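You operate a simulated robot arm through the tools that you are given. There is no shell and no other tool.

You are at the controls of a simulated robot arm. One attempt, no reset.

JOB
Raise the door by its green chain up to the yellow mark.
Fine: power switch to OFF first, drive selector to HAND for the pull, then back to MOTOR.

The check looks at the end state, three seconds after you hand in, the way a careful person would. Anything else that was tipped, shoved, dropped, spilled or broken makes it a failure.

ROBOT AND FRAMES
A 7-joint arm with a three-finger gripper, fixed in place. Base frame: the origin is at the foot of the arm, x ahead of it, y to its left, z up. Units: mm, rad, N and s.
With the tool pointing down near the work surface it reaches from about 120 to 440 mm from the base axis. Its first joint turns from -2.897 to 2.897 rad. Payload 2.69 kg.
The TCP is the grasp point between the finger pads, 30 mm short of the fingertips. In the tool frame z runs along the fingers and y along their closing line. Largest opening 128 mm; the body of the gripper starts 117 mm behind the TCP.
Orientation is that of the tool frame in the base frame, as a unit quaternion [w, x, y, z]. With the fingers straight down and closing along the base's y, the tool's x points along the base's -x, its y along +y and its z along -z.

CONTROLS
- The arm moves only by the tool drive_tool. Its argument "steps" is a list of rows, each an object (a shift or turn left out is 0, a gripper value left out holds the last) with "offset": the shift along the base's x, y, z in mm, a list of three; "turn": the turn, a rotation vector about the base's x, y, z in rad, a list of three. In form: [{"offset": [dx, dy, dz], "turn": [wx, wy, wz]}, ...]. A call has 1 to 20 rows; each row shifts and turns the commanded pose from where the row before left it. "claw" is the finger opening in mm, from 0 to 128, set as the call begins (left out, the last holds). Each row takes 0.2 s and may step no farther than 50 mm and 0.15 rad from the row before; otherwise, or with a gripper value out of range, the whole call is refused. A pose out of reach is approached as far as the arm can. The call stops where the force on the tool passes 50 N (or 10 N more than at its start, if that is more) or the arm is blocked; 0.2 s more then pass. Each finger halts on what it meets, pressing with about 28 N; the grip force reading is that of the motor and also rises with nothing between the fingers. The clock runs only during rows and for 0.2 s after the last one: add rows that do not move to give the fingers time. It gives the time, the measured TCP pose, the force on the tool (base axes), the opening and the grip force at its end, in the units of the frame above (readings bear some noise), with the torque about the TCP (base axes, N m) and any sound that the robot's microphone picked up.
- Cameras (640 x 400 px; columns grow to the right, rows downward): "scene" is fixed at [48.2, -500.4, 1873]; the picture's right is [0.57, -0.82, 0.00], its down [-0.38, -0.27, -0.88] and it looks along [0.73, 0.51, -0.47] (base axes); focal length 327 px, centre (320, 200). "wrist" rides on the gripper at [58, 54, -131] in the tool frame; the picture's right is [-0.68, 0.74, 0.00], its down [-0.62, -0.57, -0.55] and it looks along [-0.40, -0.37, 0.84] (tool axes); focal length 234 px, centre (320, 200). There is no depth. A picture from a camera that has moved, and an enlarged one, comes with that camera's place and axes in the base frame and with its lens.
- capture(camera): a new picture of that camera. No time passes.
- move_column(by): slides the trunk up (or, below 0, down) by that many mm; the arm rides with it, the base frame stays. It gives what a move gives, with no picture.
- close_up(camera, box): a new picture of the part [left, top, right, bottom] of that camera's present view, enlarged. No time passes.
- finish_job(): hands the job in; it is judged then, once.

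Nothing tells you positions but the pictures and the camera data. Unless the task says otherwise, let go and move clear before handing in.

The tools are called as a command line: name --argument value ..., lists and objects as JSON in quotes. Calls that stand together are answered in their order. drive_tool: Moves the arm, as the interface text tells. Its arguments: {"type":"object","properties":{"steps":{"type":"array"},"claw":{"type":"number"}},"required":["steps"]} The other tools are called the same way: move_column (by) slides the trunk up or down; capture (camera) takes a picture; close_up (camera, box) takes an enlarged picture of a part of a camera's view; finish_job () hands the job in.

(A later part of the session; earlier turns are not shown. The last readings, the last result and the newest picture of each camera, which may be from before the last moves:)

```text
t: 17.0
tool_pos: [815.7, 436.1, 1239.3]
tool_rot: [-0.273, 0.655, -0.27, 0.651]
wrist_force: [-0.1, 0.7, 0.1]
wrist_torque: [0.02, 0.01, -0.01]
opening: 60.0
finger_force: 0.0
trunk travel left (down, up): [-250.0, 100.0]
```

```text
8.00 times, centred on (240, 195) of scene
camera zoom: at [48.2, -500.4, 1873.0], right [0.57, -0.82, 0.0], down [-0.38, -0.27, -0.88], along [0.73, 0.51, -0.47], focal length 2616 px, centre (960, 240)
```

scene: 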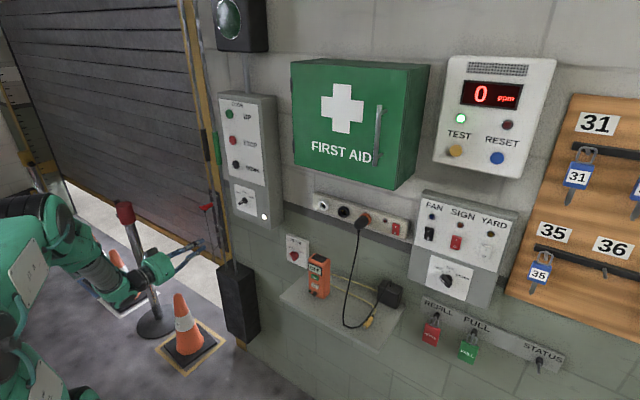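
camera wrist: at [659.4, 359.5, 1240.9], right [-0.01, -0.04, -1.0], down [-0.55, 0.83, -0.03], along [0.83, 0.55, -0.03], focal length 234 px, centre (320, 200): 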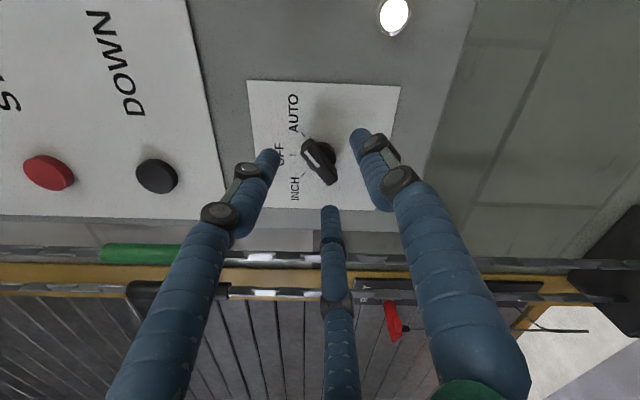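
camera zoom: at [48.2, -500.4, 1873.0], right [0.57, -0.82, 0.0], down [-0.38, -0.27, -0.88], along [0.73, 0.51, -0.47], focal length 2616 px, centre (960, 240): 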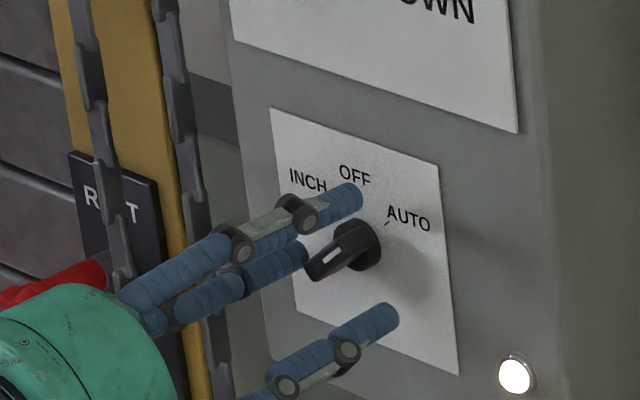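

The bar is centred between the fingers. Closing on it now, gently, without moving the arm.

drive_tool --steps '[{"offset": [0, 0, 0]}, {"offset": [0, 0, 0]}, {"offset": [0, 0, 0]}]' --claw 6

close_up --camera "wrist" --box '[240, 100, 400, 260]'

close_up --camera "scene" --box '[210, 170, 270, 220]'

```text
t: 17.8
tool_pos: [816.7, 439.2, 1244.1]
tool_rot: [-0.275, 0.653, -0.27, 0.652]
wrist_force: [4.3, 17.7, 30.9]
wrist_torque: [0.37, -0.91, 0.48]
opening: 25.1
finger_force: 13.8
trunk travel left (down, up): [-250.0, 100.0]
```

```text
2.50 times, centred on (320, 180) of wrist
camera zoom: at [685.5, 359.5, 1246.4], right [0.0, -0.04, -1.0], down [-0.55, 0.83, -0.03], along [0.83, 0.55, -0.02], focal length 585 px, centre (320, 250)
```

zoom: 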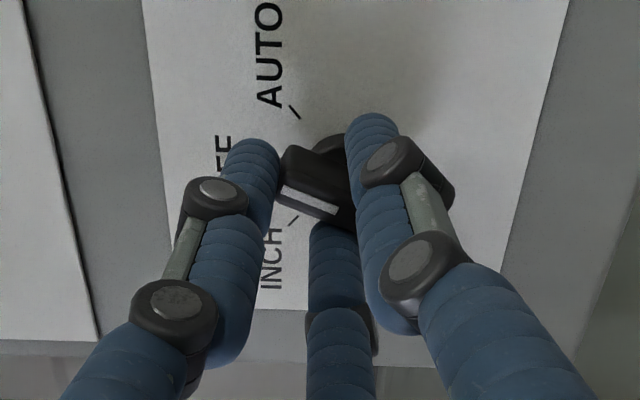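

```text
8.00 times, centred on (240, 195) of scene
camera zoom: at [48.2, -500.4, 1873.0], right [0.57, -0.82, 0.0], down [-0.38, -0.27, -0.88], along [0.73, 0.51, -0.47], focal length 2616 px, centre (960, 240)
```

zoom: 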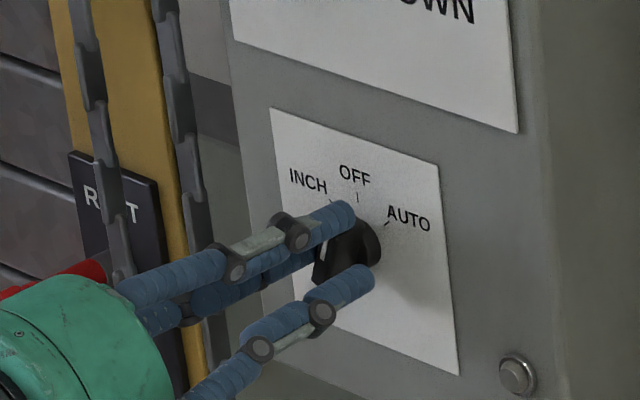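

Closing itself turned the knob: the power lamp has gone out and the pointer now looks near OFF. I'll open the fingers to release the side load and see exactly where the knob sits.

drive_tool --steps '[{"offset": [0, 0, 0]}, {"offset": [0, 0, 0]}, {"offset": [0, 0, 0]}]' --claw 60

close_up --camera "wrist" --box '[240, 100, 400, 260]'

close_up --camera "scene" --box '[210, 170, 270, 220]'

```text
t: 18.6
tool_pos: [816.8, 436.7, 1237.3]
tool_rot: [-0.271, 0.656, -0.272, 0.65]
wrist_force: [0.0, -0.3, -0.3]
wrist_torque: [0.0, -0.03, 0.01]
opening: 60.1
finger_force: 0.1
trunk travel left (down, up): [-250.0, 100.0]
```

```text
2.50 times, centred on (320, 180) of wrist
camera zoom: at [686.0, 357.3, 1241.3], right [-0.01, -0.04, -1.0], down [-0.55, 0.83, -0.03], along [0.83, 0.55, -0.03], focal length 585 px, centre (320, 250)
```

zoom: 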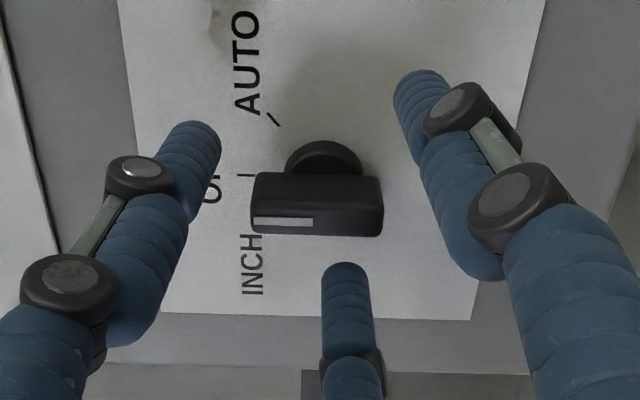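

```text
8.00 times, centred on (240, 195) of scene
camera zoom: at [48.2, -500.4, 1873.0], right [0.57, -0.82, 0.0], down [-0.38, -0.27, -0.88], along [0.73, 0.51, -0.47], focal length 2616 px, centre (960, 240)
```

zoom: 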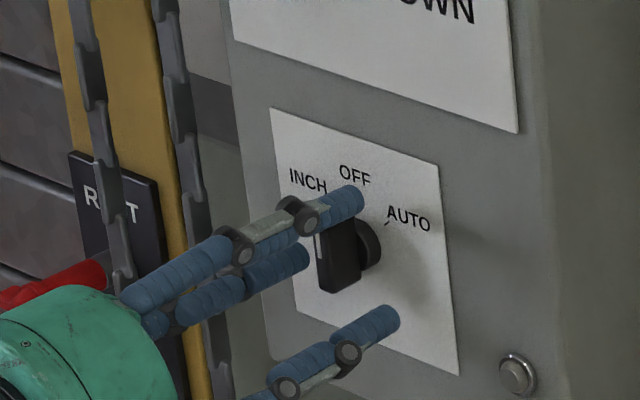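

The power knob now sits exactly on OFF and its lamp is out. I'll back straight out, then roll on to -180° (camera above right) while moving down in front of the DRIVE plate, staying well off the wall.

drive_tool --steps '[{"offset": [-15, 0, 0]}, {"offset": [-20, 0, 0]}, {"offset": [-30, 0, 0]}, {"offset": [-30, 0, 0]}, {"offset": [-30, -10, -15], "turn": [-0.131, 0, 0]}, {"offset": [0, -20, -30], "turn": [-0.131, 0, 0]}, {"offset": [0, -20, -30], "turn": [-0.131, 0, 0]}, {"offset": [0, -20, -30], "turn": [-0.131, 0, 0]}, {"offset": [0, -20, -30], "turn": [-0.131, 0, 0]}, {"offset": [0, -20, -30], "turn": [-0.13, 0, 0]}, {"offset": [0, -20, -20]}, {"offset": [0, -20, -20]}, {"offset": [0, 0, 0]}]' --claw 60

capture --camera "wrist"

capture --camera "scene"

```text
t: 21.4
tool_pos: [691.6, 287.1, 1030.0]
tool_rot: [0.0, 0.71, -0.001, 0.704]
wrist_force: [0.5, 0.2, -0.7]
wrist_torque: [0.02, -0.02, -0.01]
opening: 59.8
finger_force: 0.1
trunk travel left (down, up): [-250.0, 100.0]
```

```text
taken
camera wrist: at [561.4, 233.9, 1089.6], right [-0.01, -0.73, -0.68], down [-0.55, 0.57, -0.61], along [0.83, 0.37, -0.41], focal length 234 px, centre (320, 200)
```

wrist: 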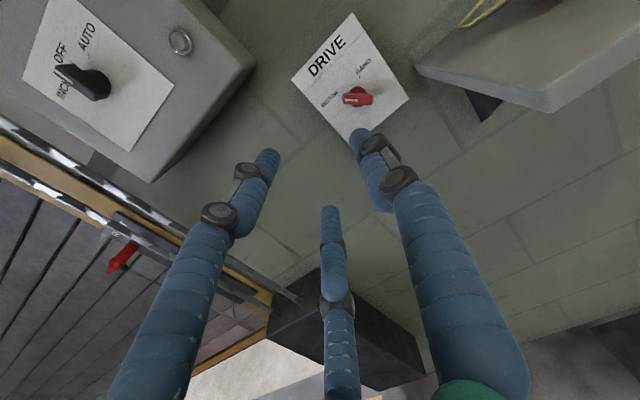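

```text
taken
```

scene: 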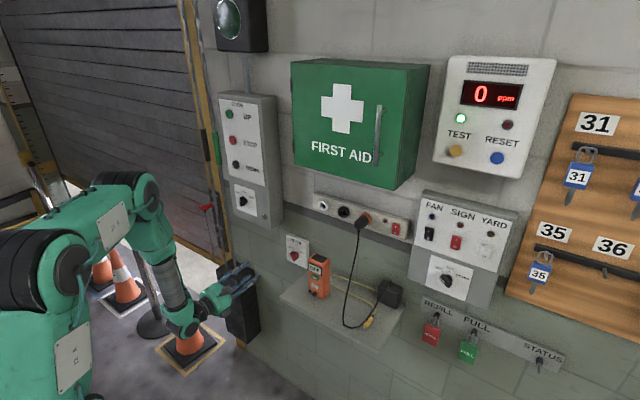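

The DRIVE knob and the shelf corner are in clear view. I'll zoom for exact geometry.

close_up --camera "wrist" --box '[280, 10, 420, 150]'

close_up --camera "wrist" --box '[325, 70, 395, 125]'

close_up --camera "wrist" --box '[400, 0, 640, 150]'

close_up --camera "scene" --box '[270, 225, 350, 315]'

```text
2.86 times, centred on (350, 80) of wrist
camera zoom: at [561.4, 233.9, 1089.6], right [-0.01, -0.73, -0.68], down [-0.55, 0.57, -0.61], along [0.83, 0.37, -0.41], focal length 669 px, centre (234, 543)
```

zoom: 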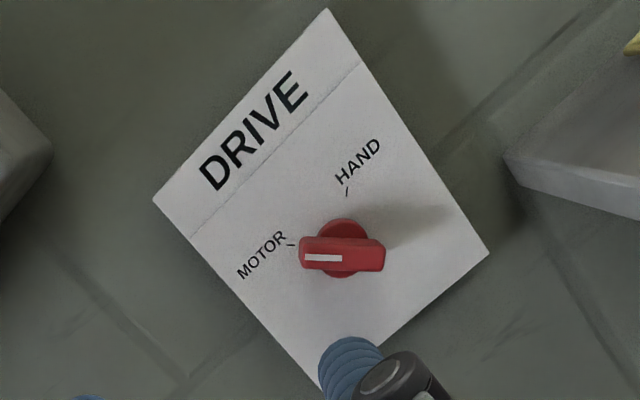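

```text
7.27 times, centred on (360, 98) of wrist
camera zoom: at [561.4, 233.9, 1089.6], right [-0.01, -0.73, -0.68], down [-0.55, 0.57, -0.61], along [0.83, 0.37, -0.41], focal length 1703 px, centre (29, 946)
```

zoom: 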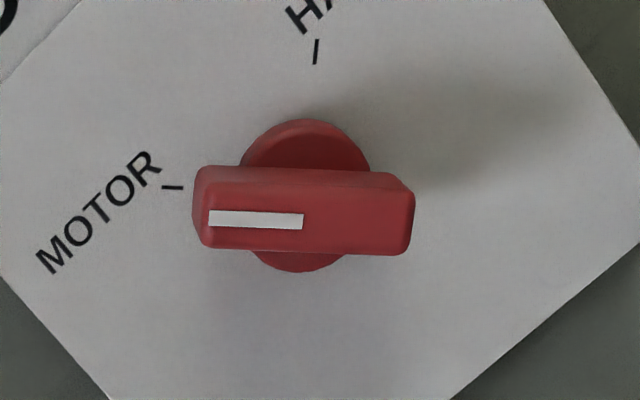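

```text
2.67 times, centred on (520, 75) of wrist
camera zoom: at [561.4, 233.9, 1089.6], right [-0.01, -0.73, -0.68], down [-0.55, 0.57, -0.61], along [0.83, 0.37, -0.41], focal length 624 px, centre (-213, 533)
```

zoom: 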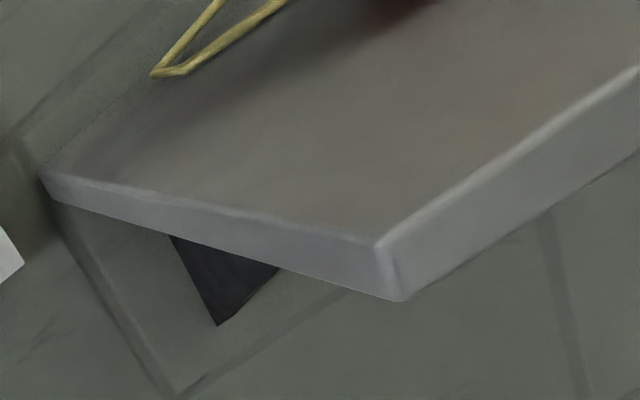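

```text
4.44 times, centred on (310, 270) of scene
camera zoom: at [48.2, -500.4, 1873.0], right [0.57, -0.82, 0.0], down [-0.38, -0.27, -0.88], along [0.73, 0.51, -0.47], focal length 1453 px, centre (364, -111)
```

zoom: 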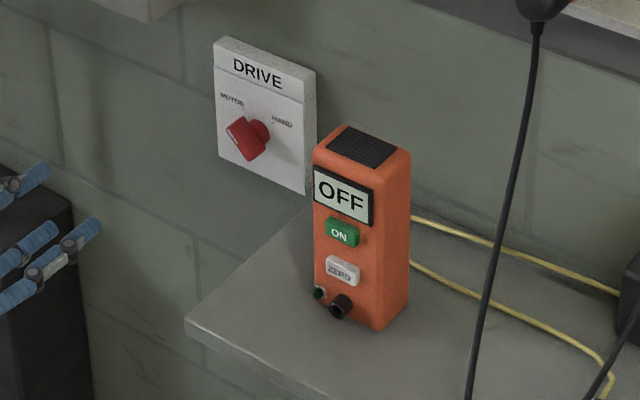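

From both views: DRIVE bar front centre ≈ (891, 236, 1011), shelf corner at (715, 150, 978), which stays clear. I'll use the closed fingers as a pusher, starting left and below the pointer half, then follow an arc clockwise to HAND; first I move in front and check.

drive_tool --steps '[{"offset": [25, -3, -8]}, {"offset": [25, -3, -7]}, {"offset": [30, -3, -7]}, {"offset": [30, -3, -7]}, {"offset": [30, 0, 0]}, {"offset": [20, 0, 0]}, {"offset": [0, 0, 0]}, {"offset": [0, 0, 0]}]' --claw 4

capture --camera "wrist"

close_up --camera "wrist" --box '[260, 90, 400, 230]'

close_up --camera "scene" --box '[250, 220, 330, 290]'

```text
t: 23.2
tool_pos: [850.3, 274.7, 1001.9]
tool_rot: [-0.001, 0.71, -0.001, 0.704]
wrist_force: [-0.1, 0.3, 0.7]
wrist_torque: [0.01, 0.05, 0.0]
opening: 3.7
finger_force: 0.0
trunk travel left (down, up): [-250.0, 100.0]
```

```text
taken
camera wrist: at [720.5, 221.0, 1061.9], right [-0.01, -0.73, -0.68], down [-0.55, 0.57, -0.61], along [0.83, 0.37, -0.41], focal length 234 px, centre (320, 200)
```

wrist: 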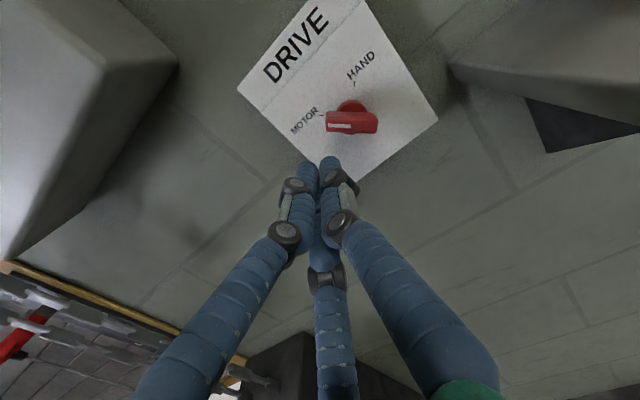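

```text
2.86 times, centred on (330, 160) of wrist
camera zoom: at [720.5, 221.0, 1061.9], right [-0.01, -0.73, -0.68], down [-0.55, 0.57, -0.61], along [0.83, 0.37, -0.41], focal length 669 px, centre (291, 314)
```

zoom: 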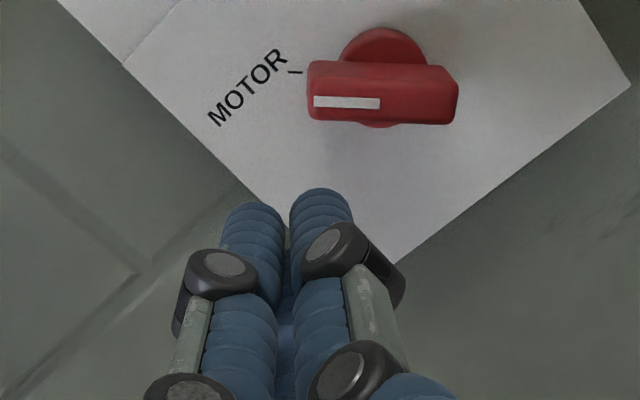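

```text
5.71 times, centred on (290, 255) of scene
camera zoom: at [48.2, -500.4, 1873.0], right [0.57, -0.82, 0.0], down [-0.38, -0.27, -0.88], along [0.73, 0.51, -0.47], focal length 1868 px, centre (491, -114)
```

zoom: 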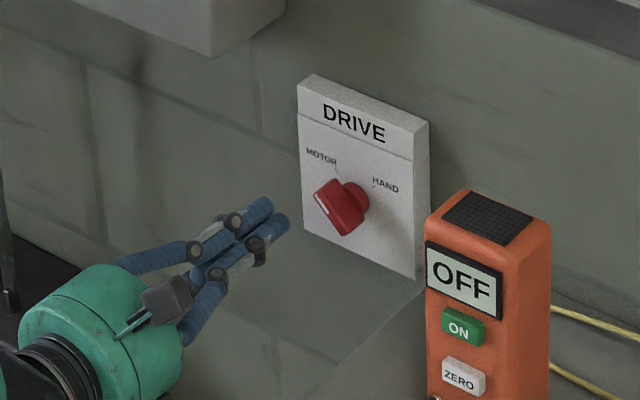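

Bar position confirmed at (891, 235, 1011). Now I'll slip the closed fingertips in beside the bar, left and below the pointer half, still not touching.

drive_tool --steps '[{"offset": [9, 0, -1]}, {"offset": [8, 0, -1]}, {"offset": [8, 0, -0.5]}, {"offset": [0, 0, 0]}, {"offset": [0, 0, 0]}]'

close_up --camera "wrist" --box '[260, 90, 400, 230]'

close_up --camera "scene" --box '[265, 225, 325, 275]'

```text
t: 24.4
tool_pos: [876.4, 274.5, 999.3]
tool_rot: [-0.001, 0.71, -0.001, 0.704]
wrist_force: [0.1, 0.6, 1.1]
wrist_torque: [0.0, -0.01, 0.0]
opening: 3.8
finger_force: 0.0
trunk travel left (down, up): [-250.0, 100.0]
```

```text
2.86 times, centred on (330, 160) of wrist
camera zoom: at [746.0, 220.9, 1059.6], right [0.0, -0.73, -0.68], down [-0.55, 0.57, -0.61], along [0.83, 0.37, -0.41], focal length 669 px, centre (291, 314)
```

zoom: 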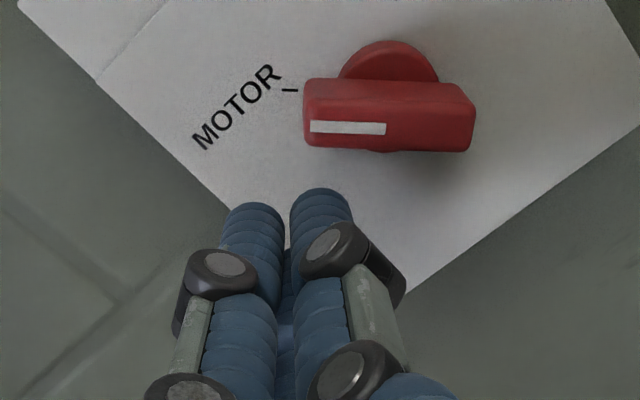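

```text
8.00 times, centred on (295, 250) of scene
camera zoom: at [48.2, -500.4, 1873.0], right [0.57, -0.82, 0.0], down [-0.38, -0.27, -0.88], along [0.73, 0.51, -0.47], focal length 2616 px, centre (520, -200)
```

zoom: 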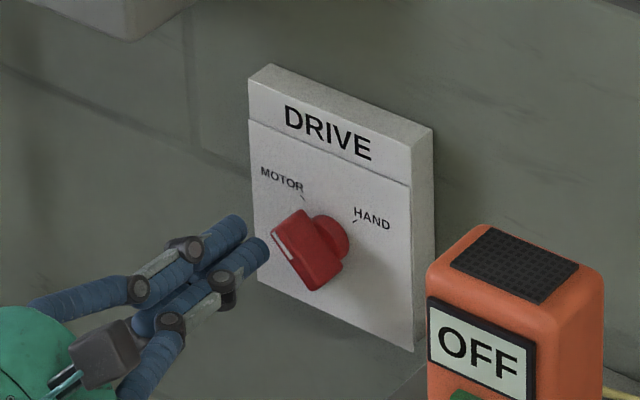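

The pusher finger sits just below the pointer half, clear of the plate. Now the arc toward HAND.

drive_tool --steps '[{"offset": [0, -7.3, 4.5]}, {"offset": [0, -2.3, 7.5]}, {"offset": [0, -1.1, 6.3]}, {"offset": [0, -3.2, 5.5]}, {"offset": [0, -4.9, 4.1]}, {"offset": [0, 0, 0]}]'

close_up --camera "wrist" --box '[260, 90, 400, 230]'

close_up --camera "scene" --box '[265, 225, 325, 275]'

```text
t: 25.8
tool_pos: [875.6, 255.7, 1029.3]
tool_rot: [-0.001, 0.71, -0.001, 0.704]
wrist_force: [0.2, 0.3, -1.1]
wrist_torque: [-0.01, 0.01, 0.01]
opening: 3.7
finger_force: 0.1
trunk travel left (down, up): [-250.0, 100.0]
```

```text
2.86 times, centred on (330, 160) of wrist
camera zoom: at [746.1, 202.7, 1088.9], right [0.0, -0.73, -0.68], down [-0.55, 0.57, -0.61], along [0.83, 0.37, -0.41], focal length 669 px, centre (291, 314)
```

zoom: 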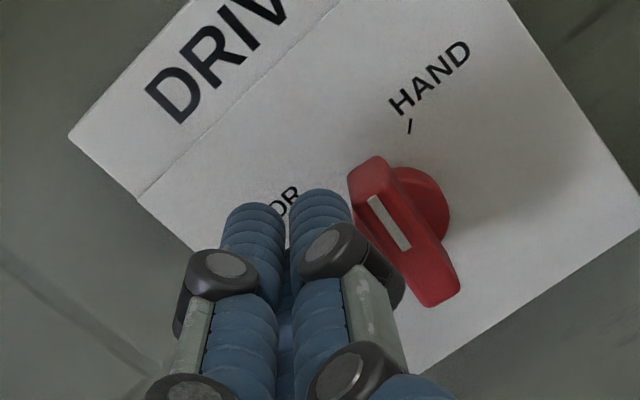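

```text
8.00 times, centred on (295, 250) of scene
camera zoom: at [48.2, -500.4, 1873.0], right [0.57, -0.82, 0.0], down [-0.38, -0.27, -0.88], along [0.73, 0.51, -0.47], focal length 2616 px, centre (520, -200)
```

zoom: 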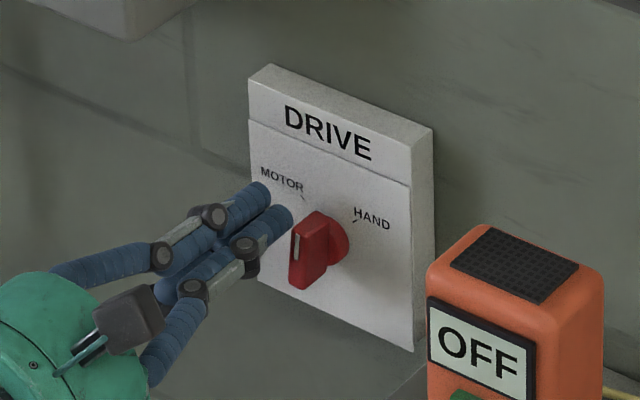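

The knob is about two thirds of the way round with very little force. Continuing the arc to HAND.

drive_tool --steps '[{"offset": [0, -5, 2]}, {"offset": [0, -4, 0.5]}, {"offset": [0, 0, 0]}]'

close_up --camera "wrist" --box '[260, 90, 400, 230]'

close_up --camera "scene" --box '[265, 225, 325, 275]'

```text
t: 26.6
tool_pos: [875.9, 247.6, 1032.0]
tool_rot: [0.0, 0.709, -0.002, 0.705]
wrist_force: [0.3, -0.3, 0.6]
wrist_torque: [0.01, 0.0, 0.04]
opening: 3.8
finger_force: 0.1
trunk travel left (down, up): [-250.0, 100.0]
```

```text
2.86 times, centred on (330, 160) of wrist
camera zoom: at [745.9, 194.0, 1091.2], right [-0.01, -0.73, -0.68], down [-0.55, 0.57, -0.61], along [0.83, 0.37, -0.41], focal length 669 px, centre (291, 314)
```

zoom: 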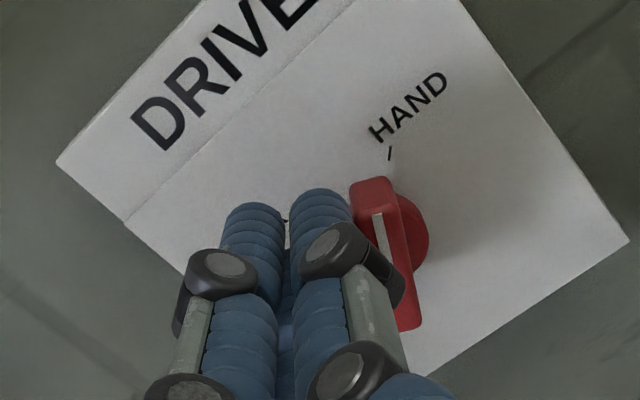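

```text
8.00 times, centred on (295, 250) of scene
camera zoom: at [48.2, -500.4, 1873.0], right [0.57, -0.82, 0.0], down [-0.38, -0.27, -0.88], along [0.73, 0.51, -0.47], focal length 2616 px, centre (520, -200)
```

zoom: 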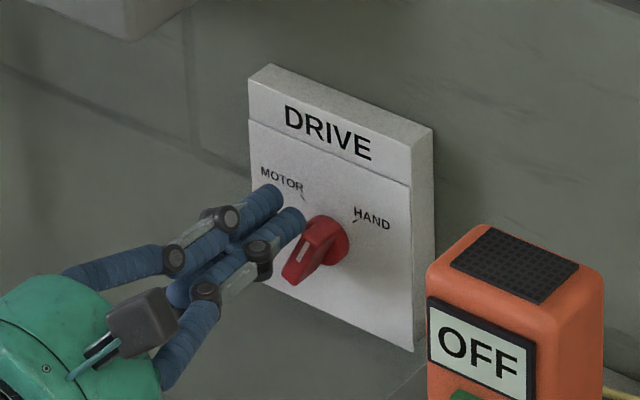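

About 20° still to go by the perspective. I'll keep pushing right and slightly down in small steps.

drive_tool --steps '[{"offset": [0, -4, -0.5]}, {"offset": [0, -3, -1.5]}, {"offset": [0, 0, 0]}]'

close_up --camera "wrist" --box '[260, 90, 400, 230]'

close_up --camera "scene" --box '[265, 225, 325, 275]'

```text
t: 27.4
tool_pos: [876.8, 240.2, 1029.2]
tool_rot: [0.0, 0.71, -0.001, 0.704]
wrist_force: [-0.3, 2.3, 1.1]
wrist_torque: [0.02, -0.05, 0.01]
opening: 2.8
finger_force: 0.0
trunk travel left (down, up): [-250.0, 100.0]
```

```text
2.86 times, centred on (330, 160) of wrist
camera zoom: at [746.7, 186.8, 1089.1], right [0.0, -0.73, -0.68], down [-0.55, 0.57, -0.61], along [0.83, 0.37, -0.41], focal length 669 px, centre (291, 314)
```

zoom: 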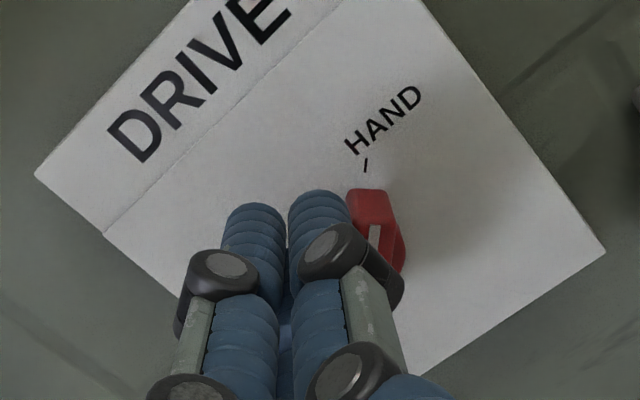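

```text
8.00 times, centred on (295, 250) of scene
camera zoom: at [48.2, -500.4, 1873.0], right [0.57, -0.82, 0.0], down [-0.38, -0.27, -0.88], along [0.73, 0.51, -0.47], focal length 2616 px, centre (520, -200)
```

zoom: 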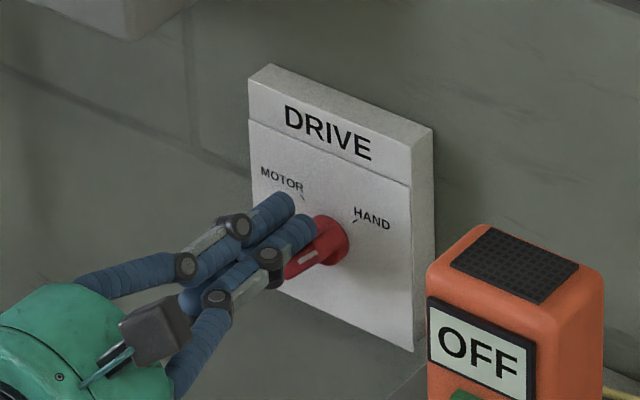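

A small reaction force now, suggesting the stop or detent. I'll back the finger off up and left, then look at the knob.

drive_tool --steps '[{"offset": [0, 6, 5]}, {"offset": [0, 10, 4]}, {"offset": [-15, 10, 0]}, {"offset": [-20, 5, 0]}, {"offset": [0, 0, 0]}]'

close_up --camera "wrist" --box '[270, 60, 430, 220]'

close_up --camera "scene" --box '[265, 225, 325, 275]'

```text
t: 28.6
tool_pos: [840.5, 273.2, 1037.5]
tool_rot: [-0.001, 0.709, 0.0, 0.705]
wrist_force: [-0.1, -0.3, -0.2]
wrist_torque: [-0.01, 0.02, 0.03]
opening: 3.8
finger_force: 0.1
trunk travel left (down, up): [-250.0, 100.0]
```

```text
2.50 times, centred on (350, 140) of wrist
camera zoom: at [710.6, 219.1, 1097.8], right [-0.01, -0.73, -0.68], down [-0.55, 0.57, -0.61], along [0.83, 0.37, -0.41], focal length 585 px, centre (245, 350)
```

zoom: 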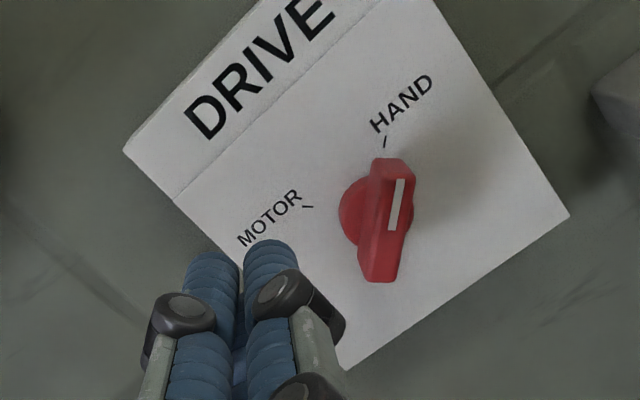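

```text
8.00 times, centred on (295, 250) of scene
camera zoom: at [48.2, -500.4, 1873.0], right [0.57, -0.82, 0.0], down [-0.38, -0.27, -0.88], along [0.73, 0.51, -0.47], focal length 2616 px, centre (520, -200)
```

zoom: 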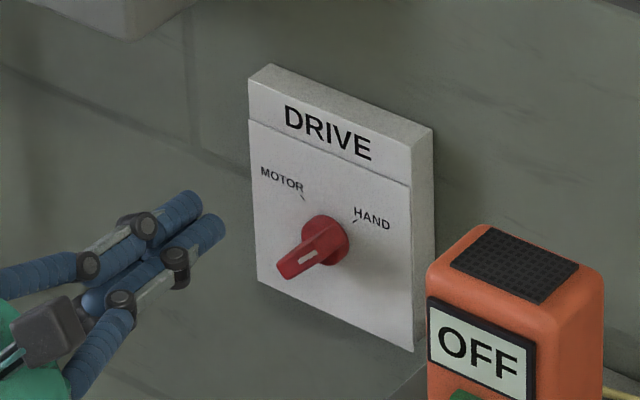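

The knob now points at HAND. I'll zoom to verify it is on the tick.

close_up --camera "wrist" --box '[350, 105, 410, 180]'

close_up --camera "scene" --box '[280, 240, 312, 265]'

```text
5.33 times, centred on (380, 142) of wrist
camera zoom: at [710.6, 219.1, 1097.8], right [-0.01, -0.73, -0.68], down [-0.55, 0.57, -0.61], along [0.83, 0.37, -0.41], focal length 1249 px, centre (0, 507)
```

zoom: 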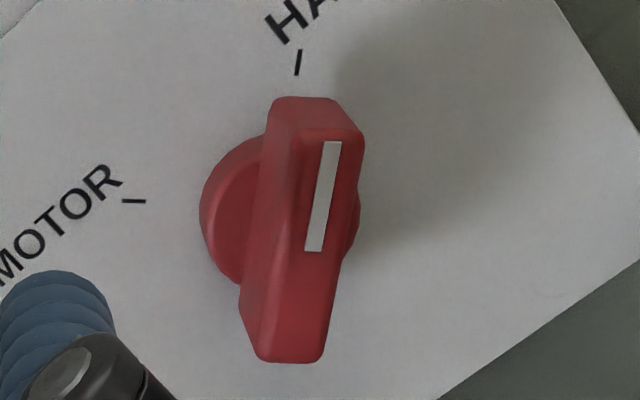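

```text
16.00 times, centred on (296, 252) of scene
camera zoom: at [48.2, -500.4, 1873.0], right [0.57, -0.82, 0.0], down [-0.38, -0.27, -0.88], along [0.73, 0.51, -0.47], focal length 5231 px, centre (704, -640)
```

zoom: 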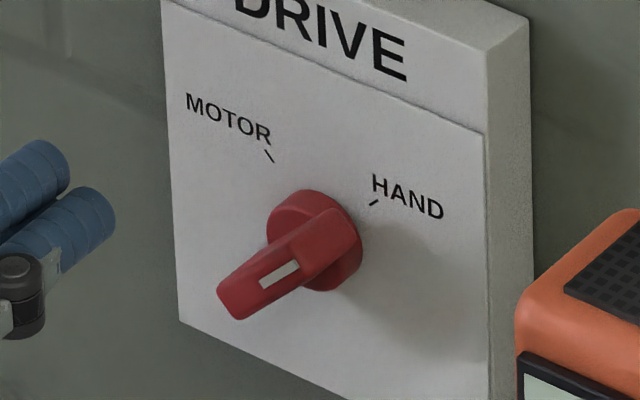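

DRIVE is on HAND. Next the chain: I'll retreat, then rise through free space to in front of the green sleeve with the fingers open 60 mm.

drive_tool --steps '[{"offset": [-40, 0, 0]}, {"offset": [-40, 0, 0]}, {"offset": [-40, 0, 0]}, {"offset": [-30, 10, 0]}, {"offset": [0, 27, 30]}, {"offset": [0, 27, 33]}, {"offset": [0, 27, 33]}, {"offset": [0, 27, 33]}, {"offset": [0, 27, 33]}, {"offset": [0, 27, 33]}, {"offset": [0, 27, 33]}, {"offset": [0, 27, 33]}, {"offset": [0, 27, 33]}, {"offset": [0, 27, 33]}, {"offset": [0, 27, 33]}, {"offset": [0, 20, 30]}, {"offset": [0, 0, 0]}]' --claw 60

capture --camera "wrist"

capture --camera "scene"

```text
t: 32.2
tool_pos: [693.1, 598.9, 1427.5]
tool_rot: [-0.001, 0.71, 0.0, 0.705]
wrist_force: [0.2, 1.0, 1.1]
wrist_torque: [-0.02, 0.01, -0.04]
opening: 60.0
finger_force: 0.0
trunk travel left (down, up): [-250.0, 100.0]
```

```text
taken
camera wrist: at [561.7, 545.6, 1486.4], right [-0.01, -0.73, -0.68], down [-0.55, 0.57, -0.61], along [0.83, 0.37, -0.41], focal length 234 px, centre (320, 200)
```

wrist: 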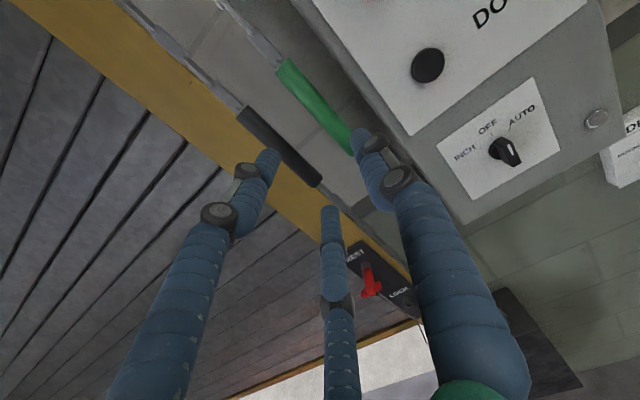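

```text
taken
```

scene: 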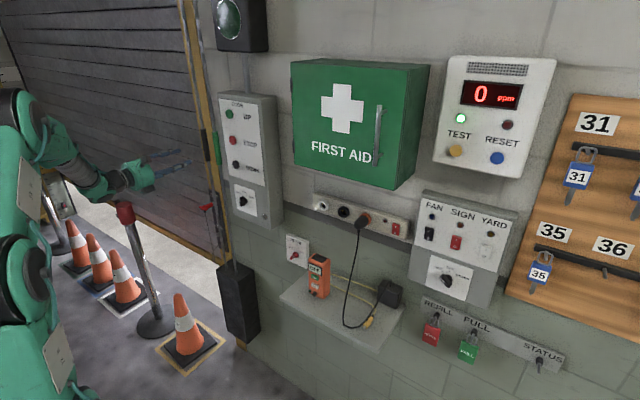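

The green sleeve is in reach and in view. Zooming to place it precisely, along with the box's left side.

close_up --camera "wrist" --box '[220, 40, 420, 200]'

close_up --camera "scene" --box '[190, 90, 250, 190]'

close_up --camera "wrist" --box '[440, 80, 600, 220]'

close_up --camera "scene" --box '[0, 130, 90, 200]'

```text
2.50 times, centred on (320, 120) of wrist
camera zoom: at [561.7, 545.6, 1486.4], right [-0.01, -0.73, -0.68], down [-0.55, 0.57, -0.61], along [0.83, 0.37, -0.41], focal length 585 px, centre (320, 400)
```

zoom: 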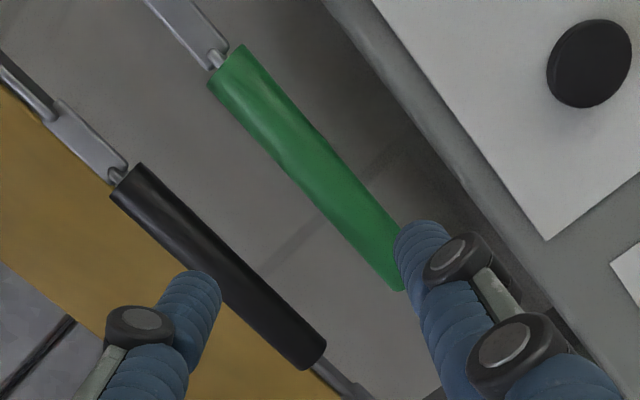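

```text
4.00 times, centred on (220, 140) of scene
camera zoom: at [48.2, -500.4, 1873.0], right [0.57, -0.82, 0.0], down [-0.38, -0.27, -0.88], along [0.73, 0.51, -0.47], focal length 1308 px, centre (720, 440)
```

zoom: 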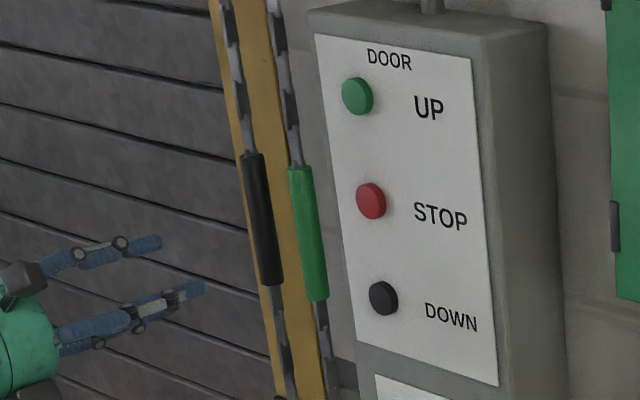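

```text
2.86 times, centred on (520, 150) of wrist
camera zoom: at [561.7, 545.6, 1486.4], right [-0.01, -0.73, -0.68], down [-0.55, 0.57, -0.61], along [0.83, 0.37, -0.41], focal length 669 px, centre (-251, 343)
```

zoom: 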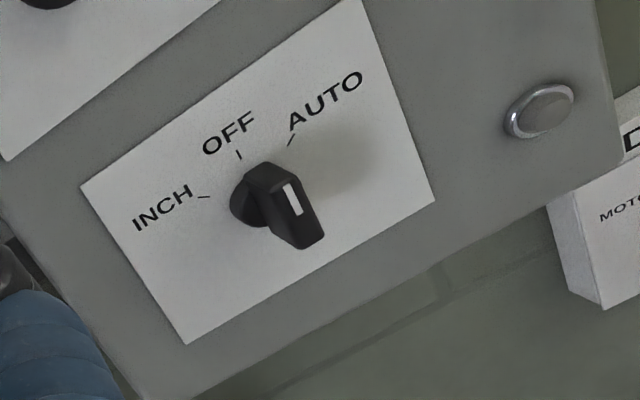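

```text
5.71 times, centred on (45, 165) of scene
camera zoom: at [48.2, -500.4, 1873.0], right [0.57, -0.82, 0.0], down [-0.38, -0.27, -0.88], along [0.73, 0.51, -0.47], focal length 1868 px, centre (1891, 400)
```

zoom: 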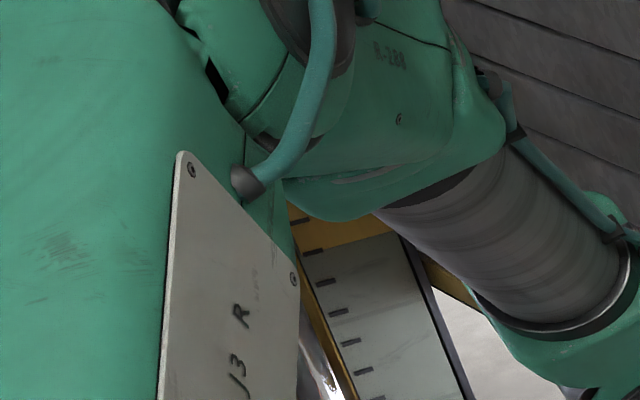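

Power is confirmed at OFF. Green sleeve axis is near x 867, y 588, spanning z 1360–1501; the box side is at y≈527, so there's room. I'll advance most of the way and re-check centring.

drive_tool --steps '[{"offset": [30, 0, 3]}, {"offset": [30, 0, 3]}, {"offset": [30, 0, 4]}, {"offset": [20, 0, 3]}, {"offset": [0, 0, 0]}, {"offset": [0, 0, 0]}]'

capture --camera "wrist"

close_up --camera "wrist" --box '[240, 60, 440, 220]'

close_up --camera "scene" --box '[180, 110, 250, 190]'

```text
t: 33.6
tool_pos: [801.9, 599.1, 1440.5]
tool_rot: [0.0, 0.71, -0.001, 0.704]
wrist_force: [-1.6, 0.8, 0.3]
wrist_torque: [0.05, 0.0, -0.01]
opening: 59.9
finger_force: 0.1
trunk travel left (down, up): [-250.0, 100.0]
```

```text
taken
camera wrist: at [670.9, 546.0, 1499.6], right [0.0, -0.73, -0.68], down [-0.55, 0.57, -0.61], along [0.83, 0.37, -0.41], focal length 234 px, centre (320, 200)
```

wrist: 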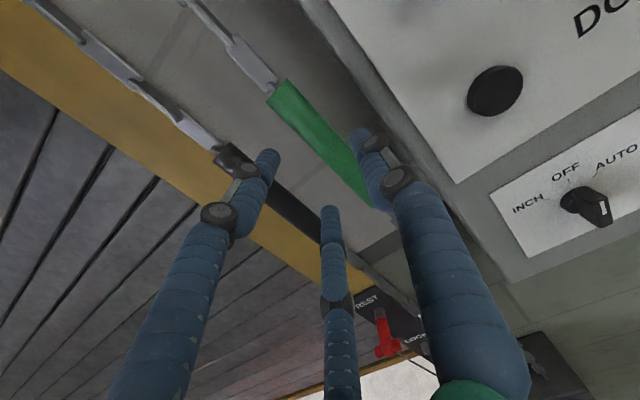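

```text
2.50 times, centred on (340, 140) of wrist
camera zoom: at [670.9, 546.0, 1499.6], right [0.0, -0.73, -0.68], down [-0.55, 0.57, -0.61], along [0.83, 0.37, -0.41], focal length 585 px, centre (270, 350)
```

zoom: 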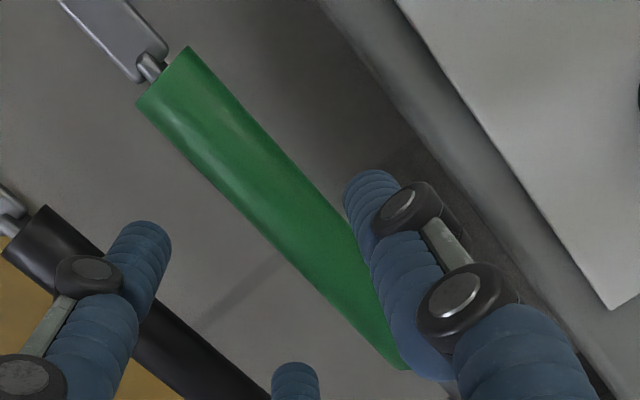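

```text
5.00 times, centred on (215, 150) of scene
camera zoom: at [48.2, -500.4, 1873.0], right [0.57, -0.82, 0.0], down [-0.38, -0.27, -0.88], along [0.73, 0.51, -0.47], focal length 1635 px, centre (845, 450)
```

zoom: 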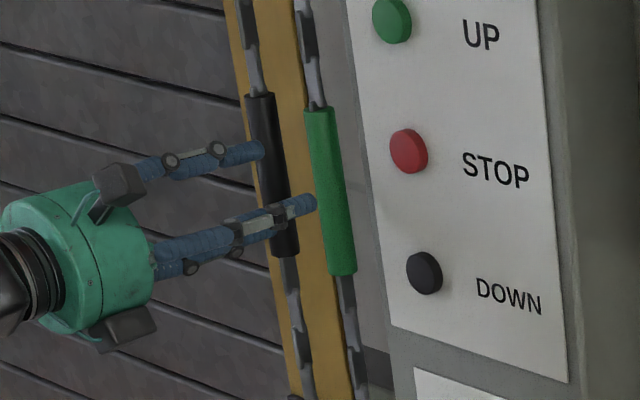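

Consistent: sleeve axis at (867, 588). Advancing the last 60 mm so the fingers straddle the sleeve.

drive_tool --steps '[{"offset": [15, 0, 0]}, {"offset": [15, 0, 0]}, {"offset": [15, 0, 0]}, {"offset": [15, 0, 0]}, {"offset": [0, 0, 0]}, {"offset": [0, 0, 0]}]'

capture --camera "wrist"

close_up --camera "wrist" --box '[220, 100, 420, 260]'

close_up --camera "scene" --box '[180, 110, 250, 190]'

```text
t: 35.0
tool_pos: [860.3, 599.2, 1439.4]
tool_rot: [-0.002, 0.71, 0.0, 0.704]
wrist_force: [0.4, 0.9, -0.5]
wrist_torque: [0.0, 0.04, 0.02]
opening: 59.9
finger_force: 0.0
trunk travel left (down, up): [-250.0, 100.0]
```

```text
taken
camera wrist: at [730.7, 545.7, 1499.8], right [0.0, -0.73, -0.68], down [-0.55, 0.57, -0.61], along [0.83, 0.37, -0.41], focal length 234 px, centre (320, 200)
```

wrist: 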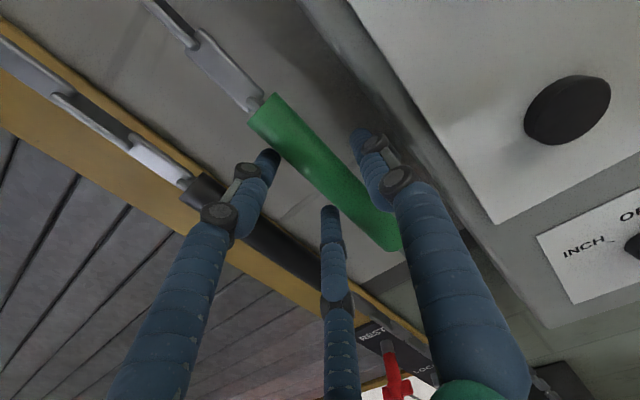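

```text
2.50 times, centred on (320, 180) of wrist
camera zoom: at [730.7, 545.7, 1499.8], right [0.0, -0.73, -0.68], down [-0.55, 0.57, -0.61], along [0.83, 0.37, -0.41], focal length 585 px, centre (320, 250)
```

zoom: 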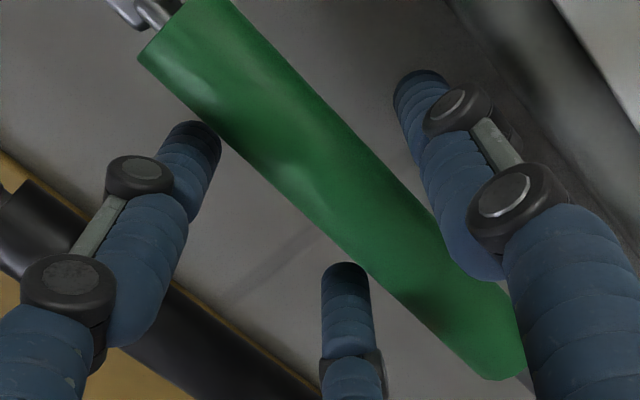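

```text
5.00 times, centred on (215, 150) of scene
camera zoom: at [48.2, -500.4, 1873.0], right [0.57, -0.82, 0.0], down [-0.38, -0.27, -0.88], along [0.73, 0.51, -0.47], focal length 1635 px, centre (845, 450)
```

zoom: 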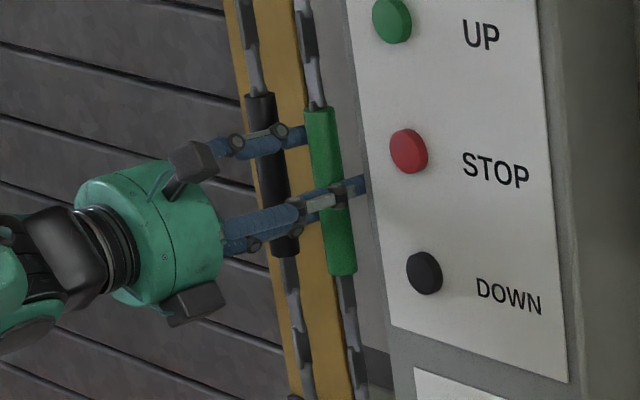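

The sleeve lies between the single right finger and the two left ones. I'll shift 4 mm to centre the closed grasp and close.

drive_tool --steps '[{"offset": [2, -4, 0]}, {"offset": [0, 0, 0]}]'

drive_tool --steps '[{"offset": [0, 0, 0]}, {"offset": [0, 0, 0]}, {"offset": [0, 0, 0]}]' --claw 8

close_up --camera "wrist" --box '[220, 100, 420, 260]'

capture --camera "scene"

```text
t: 35.6
tool_pos: [862.3, 594.7, 1441.2]
tool_rot: [-0.001, 0.71, -0.001, 0.704]
wrist_force: [0.4, 0.0, -0.6]
wrist_torque: [-0.03, -0.03, 0.01]
opening: 60.0
finger_force: 0.0
trunk travel left (down, up): [-250.0, 100.0]
```

```text
t: 36.4
tool_pos: [863.7, 597.7, 1439.8]
tool_rot: [-0.002, 0.709, 0.001, 0.705]
wrist_force: [1.7, 16.6, 3.7]
wrist_torque: [-0.12, -0.71, 0.2]
opening: 36.3
finger_force: 45.3
trunk travel left (down, up): [-250.0, 100.0]
```

```text
2.50 times, centred on (320, 180) of wrist
camera zoom: at [732.7, 543.5, 1499.9], right [0.0, -0.74, -0.68], down [-0.55, 0.57, -0.61], along [0.83, 0.37, -0.41], focal length 585 px, centre (320, 250)
```

zoom: 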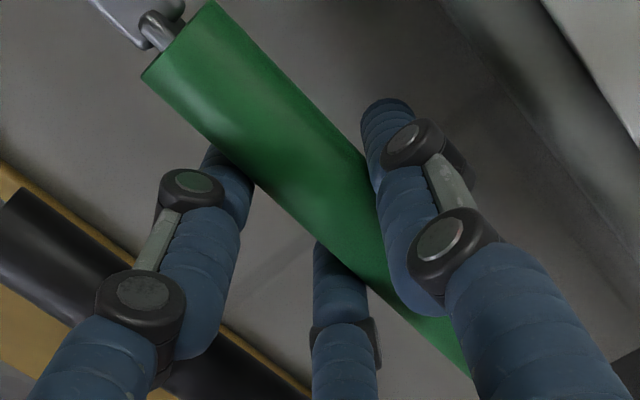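

```text
taken
```

scene: 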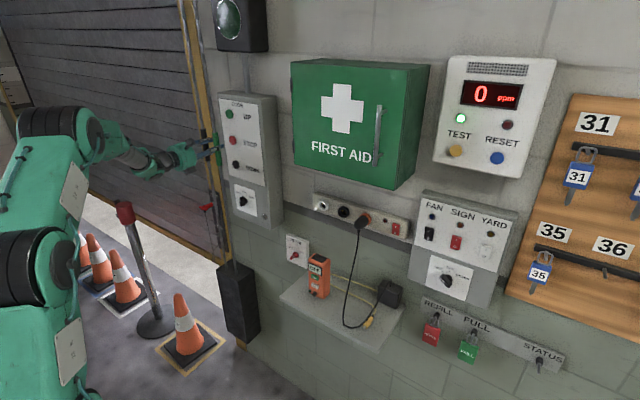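

Gripped at 36 mm opening with solid force. I'll ease the side load by 3 mm and pull down a first 30 mm, watching force.

drive_tool --steps '[{"offset": [0, 3, 0]}, {"offset": [0, 0, -5]}, {"offset": [0, 0, -5]}, {"offset": [0, 0, -10]}, {"offset": [0, 0, -10]}, {"offset": [0, 0, 0]}]' --claw 8

close_up --camera "wrist" --box '[220, 100, 420, 260]'

close_up --camera "scene" --box '[80, 90, 260, 290]'

```text
t: 37.8
tool_pos: [862.7, 597.2, 1410.9]
tool_rot: [-0.001, 0.71, -0.001, 0.705]
wrist_force: [-7.8, -0.8, 2.8]
wrist_torque: [-0.33, -0.22, -0.06]
opening: 36.2
finger_force: 45.2
trunk travel left (down, up): [-250.0, 100.0]
```

```text
2.50 times, centred on (320, 180) of wrist
camera zoom: at [732.7, 543.7, 1470.8], right [0.0, -0.73, -0.68], down [-0.55, 0.57, -0.61], along [0.83, 0.37, -0.41], focal length 585 px, centre (320, 250)
```

zoom: 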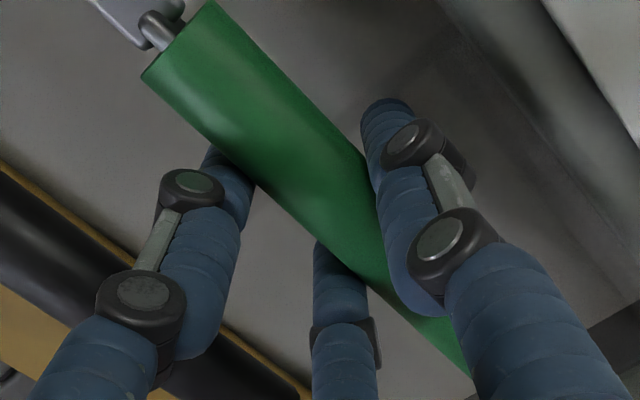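

```text
2.00 times, centred on (170, 190) of scene
camera zoom: at [48.2, -500.4, 1873.0], right [0.57, -0.82, 0.0], down [-0.38, -0.27, -0.88], along [0.73, 0.51, -0.47], focal length 654 px, centre (620, 220)
```

zoom: 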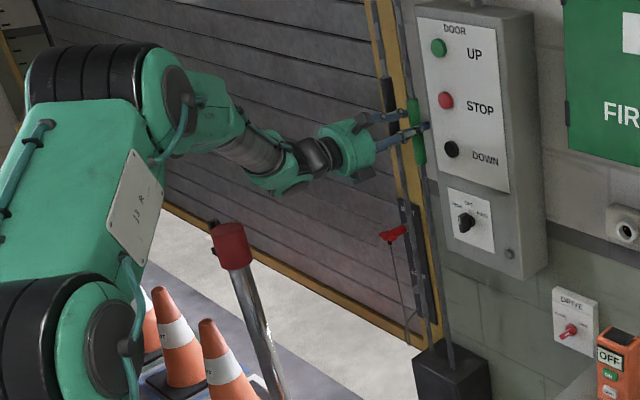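

The chain moved smoothly. I'll compare the door's bottom edge with the earlier picture to get the ratio.

close_up --camera "scene" --box '[180, 180, 250, 290]'

close_up --camera "scene" --box '[195, 180, 240, 260]'

close_up --camera "scene" --box '[0, 50, 80, 200]'

```text
3.64 times, centred on (215, 235) of scene
camera zoom: at [48.2, -500.4, 1873.0], right [0.57, -0.82, 0.0], down [-0.38, -0.27, -0.88], along [0.73, 0.51, -0.47], focal length 1189 px, centre (702, 73)
```

zoom: 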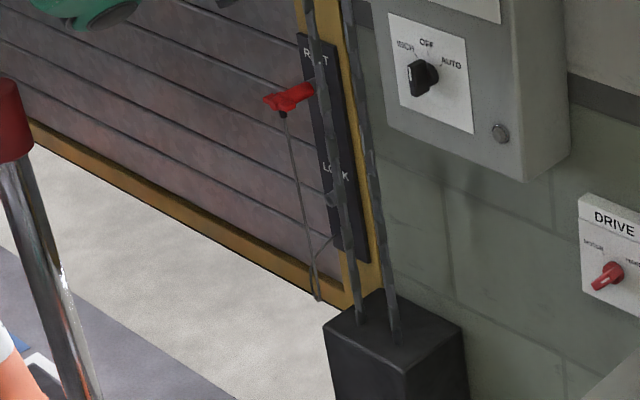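

```text
5.00 times, centred on (218, 220) of scene
camera zoom: at [48.2, -500.4, 1873.0], right [0.57, -0.82, 0.0], down [-0.38, -0.27, -0.88], along [0.73, 0.51, -0.47], focal length 1635 px, centre (832, 100)
```

zoom: 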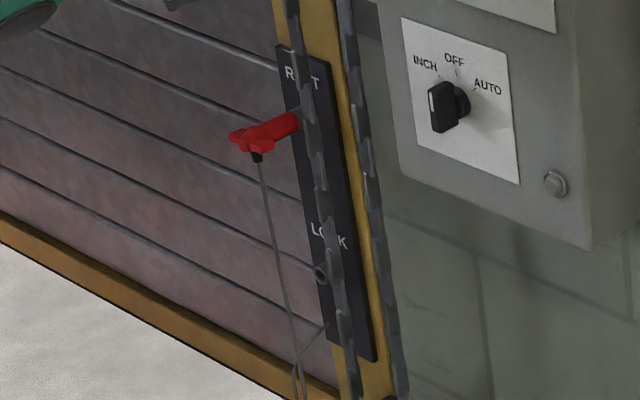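

```text
2.67 times, centred on (40, 125) of scene
camera zoom: at [48.2, -500.4, 1873.0], right [0.57, -0.82, 0.0], down [-0.38, -0.27, -0.88], along [0.73, 0.51, -0.47], focal length 872 px, centre (1067, 400)
```

zoom: 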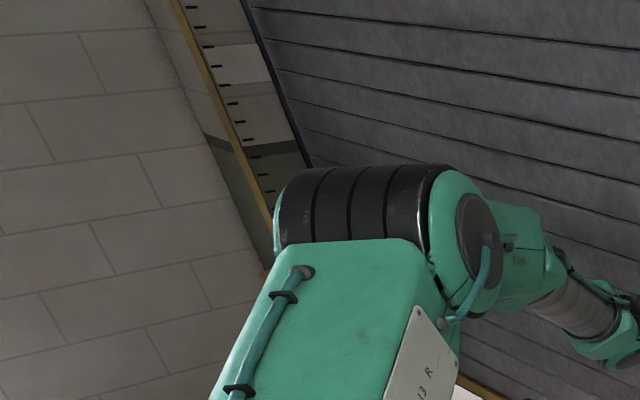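

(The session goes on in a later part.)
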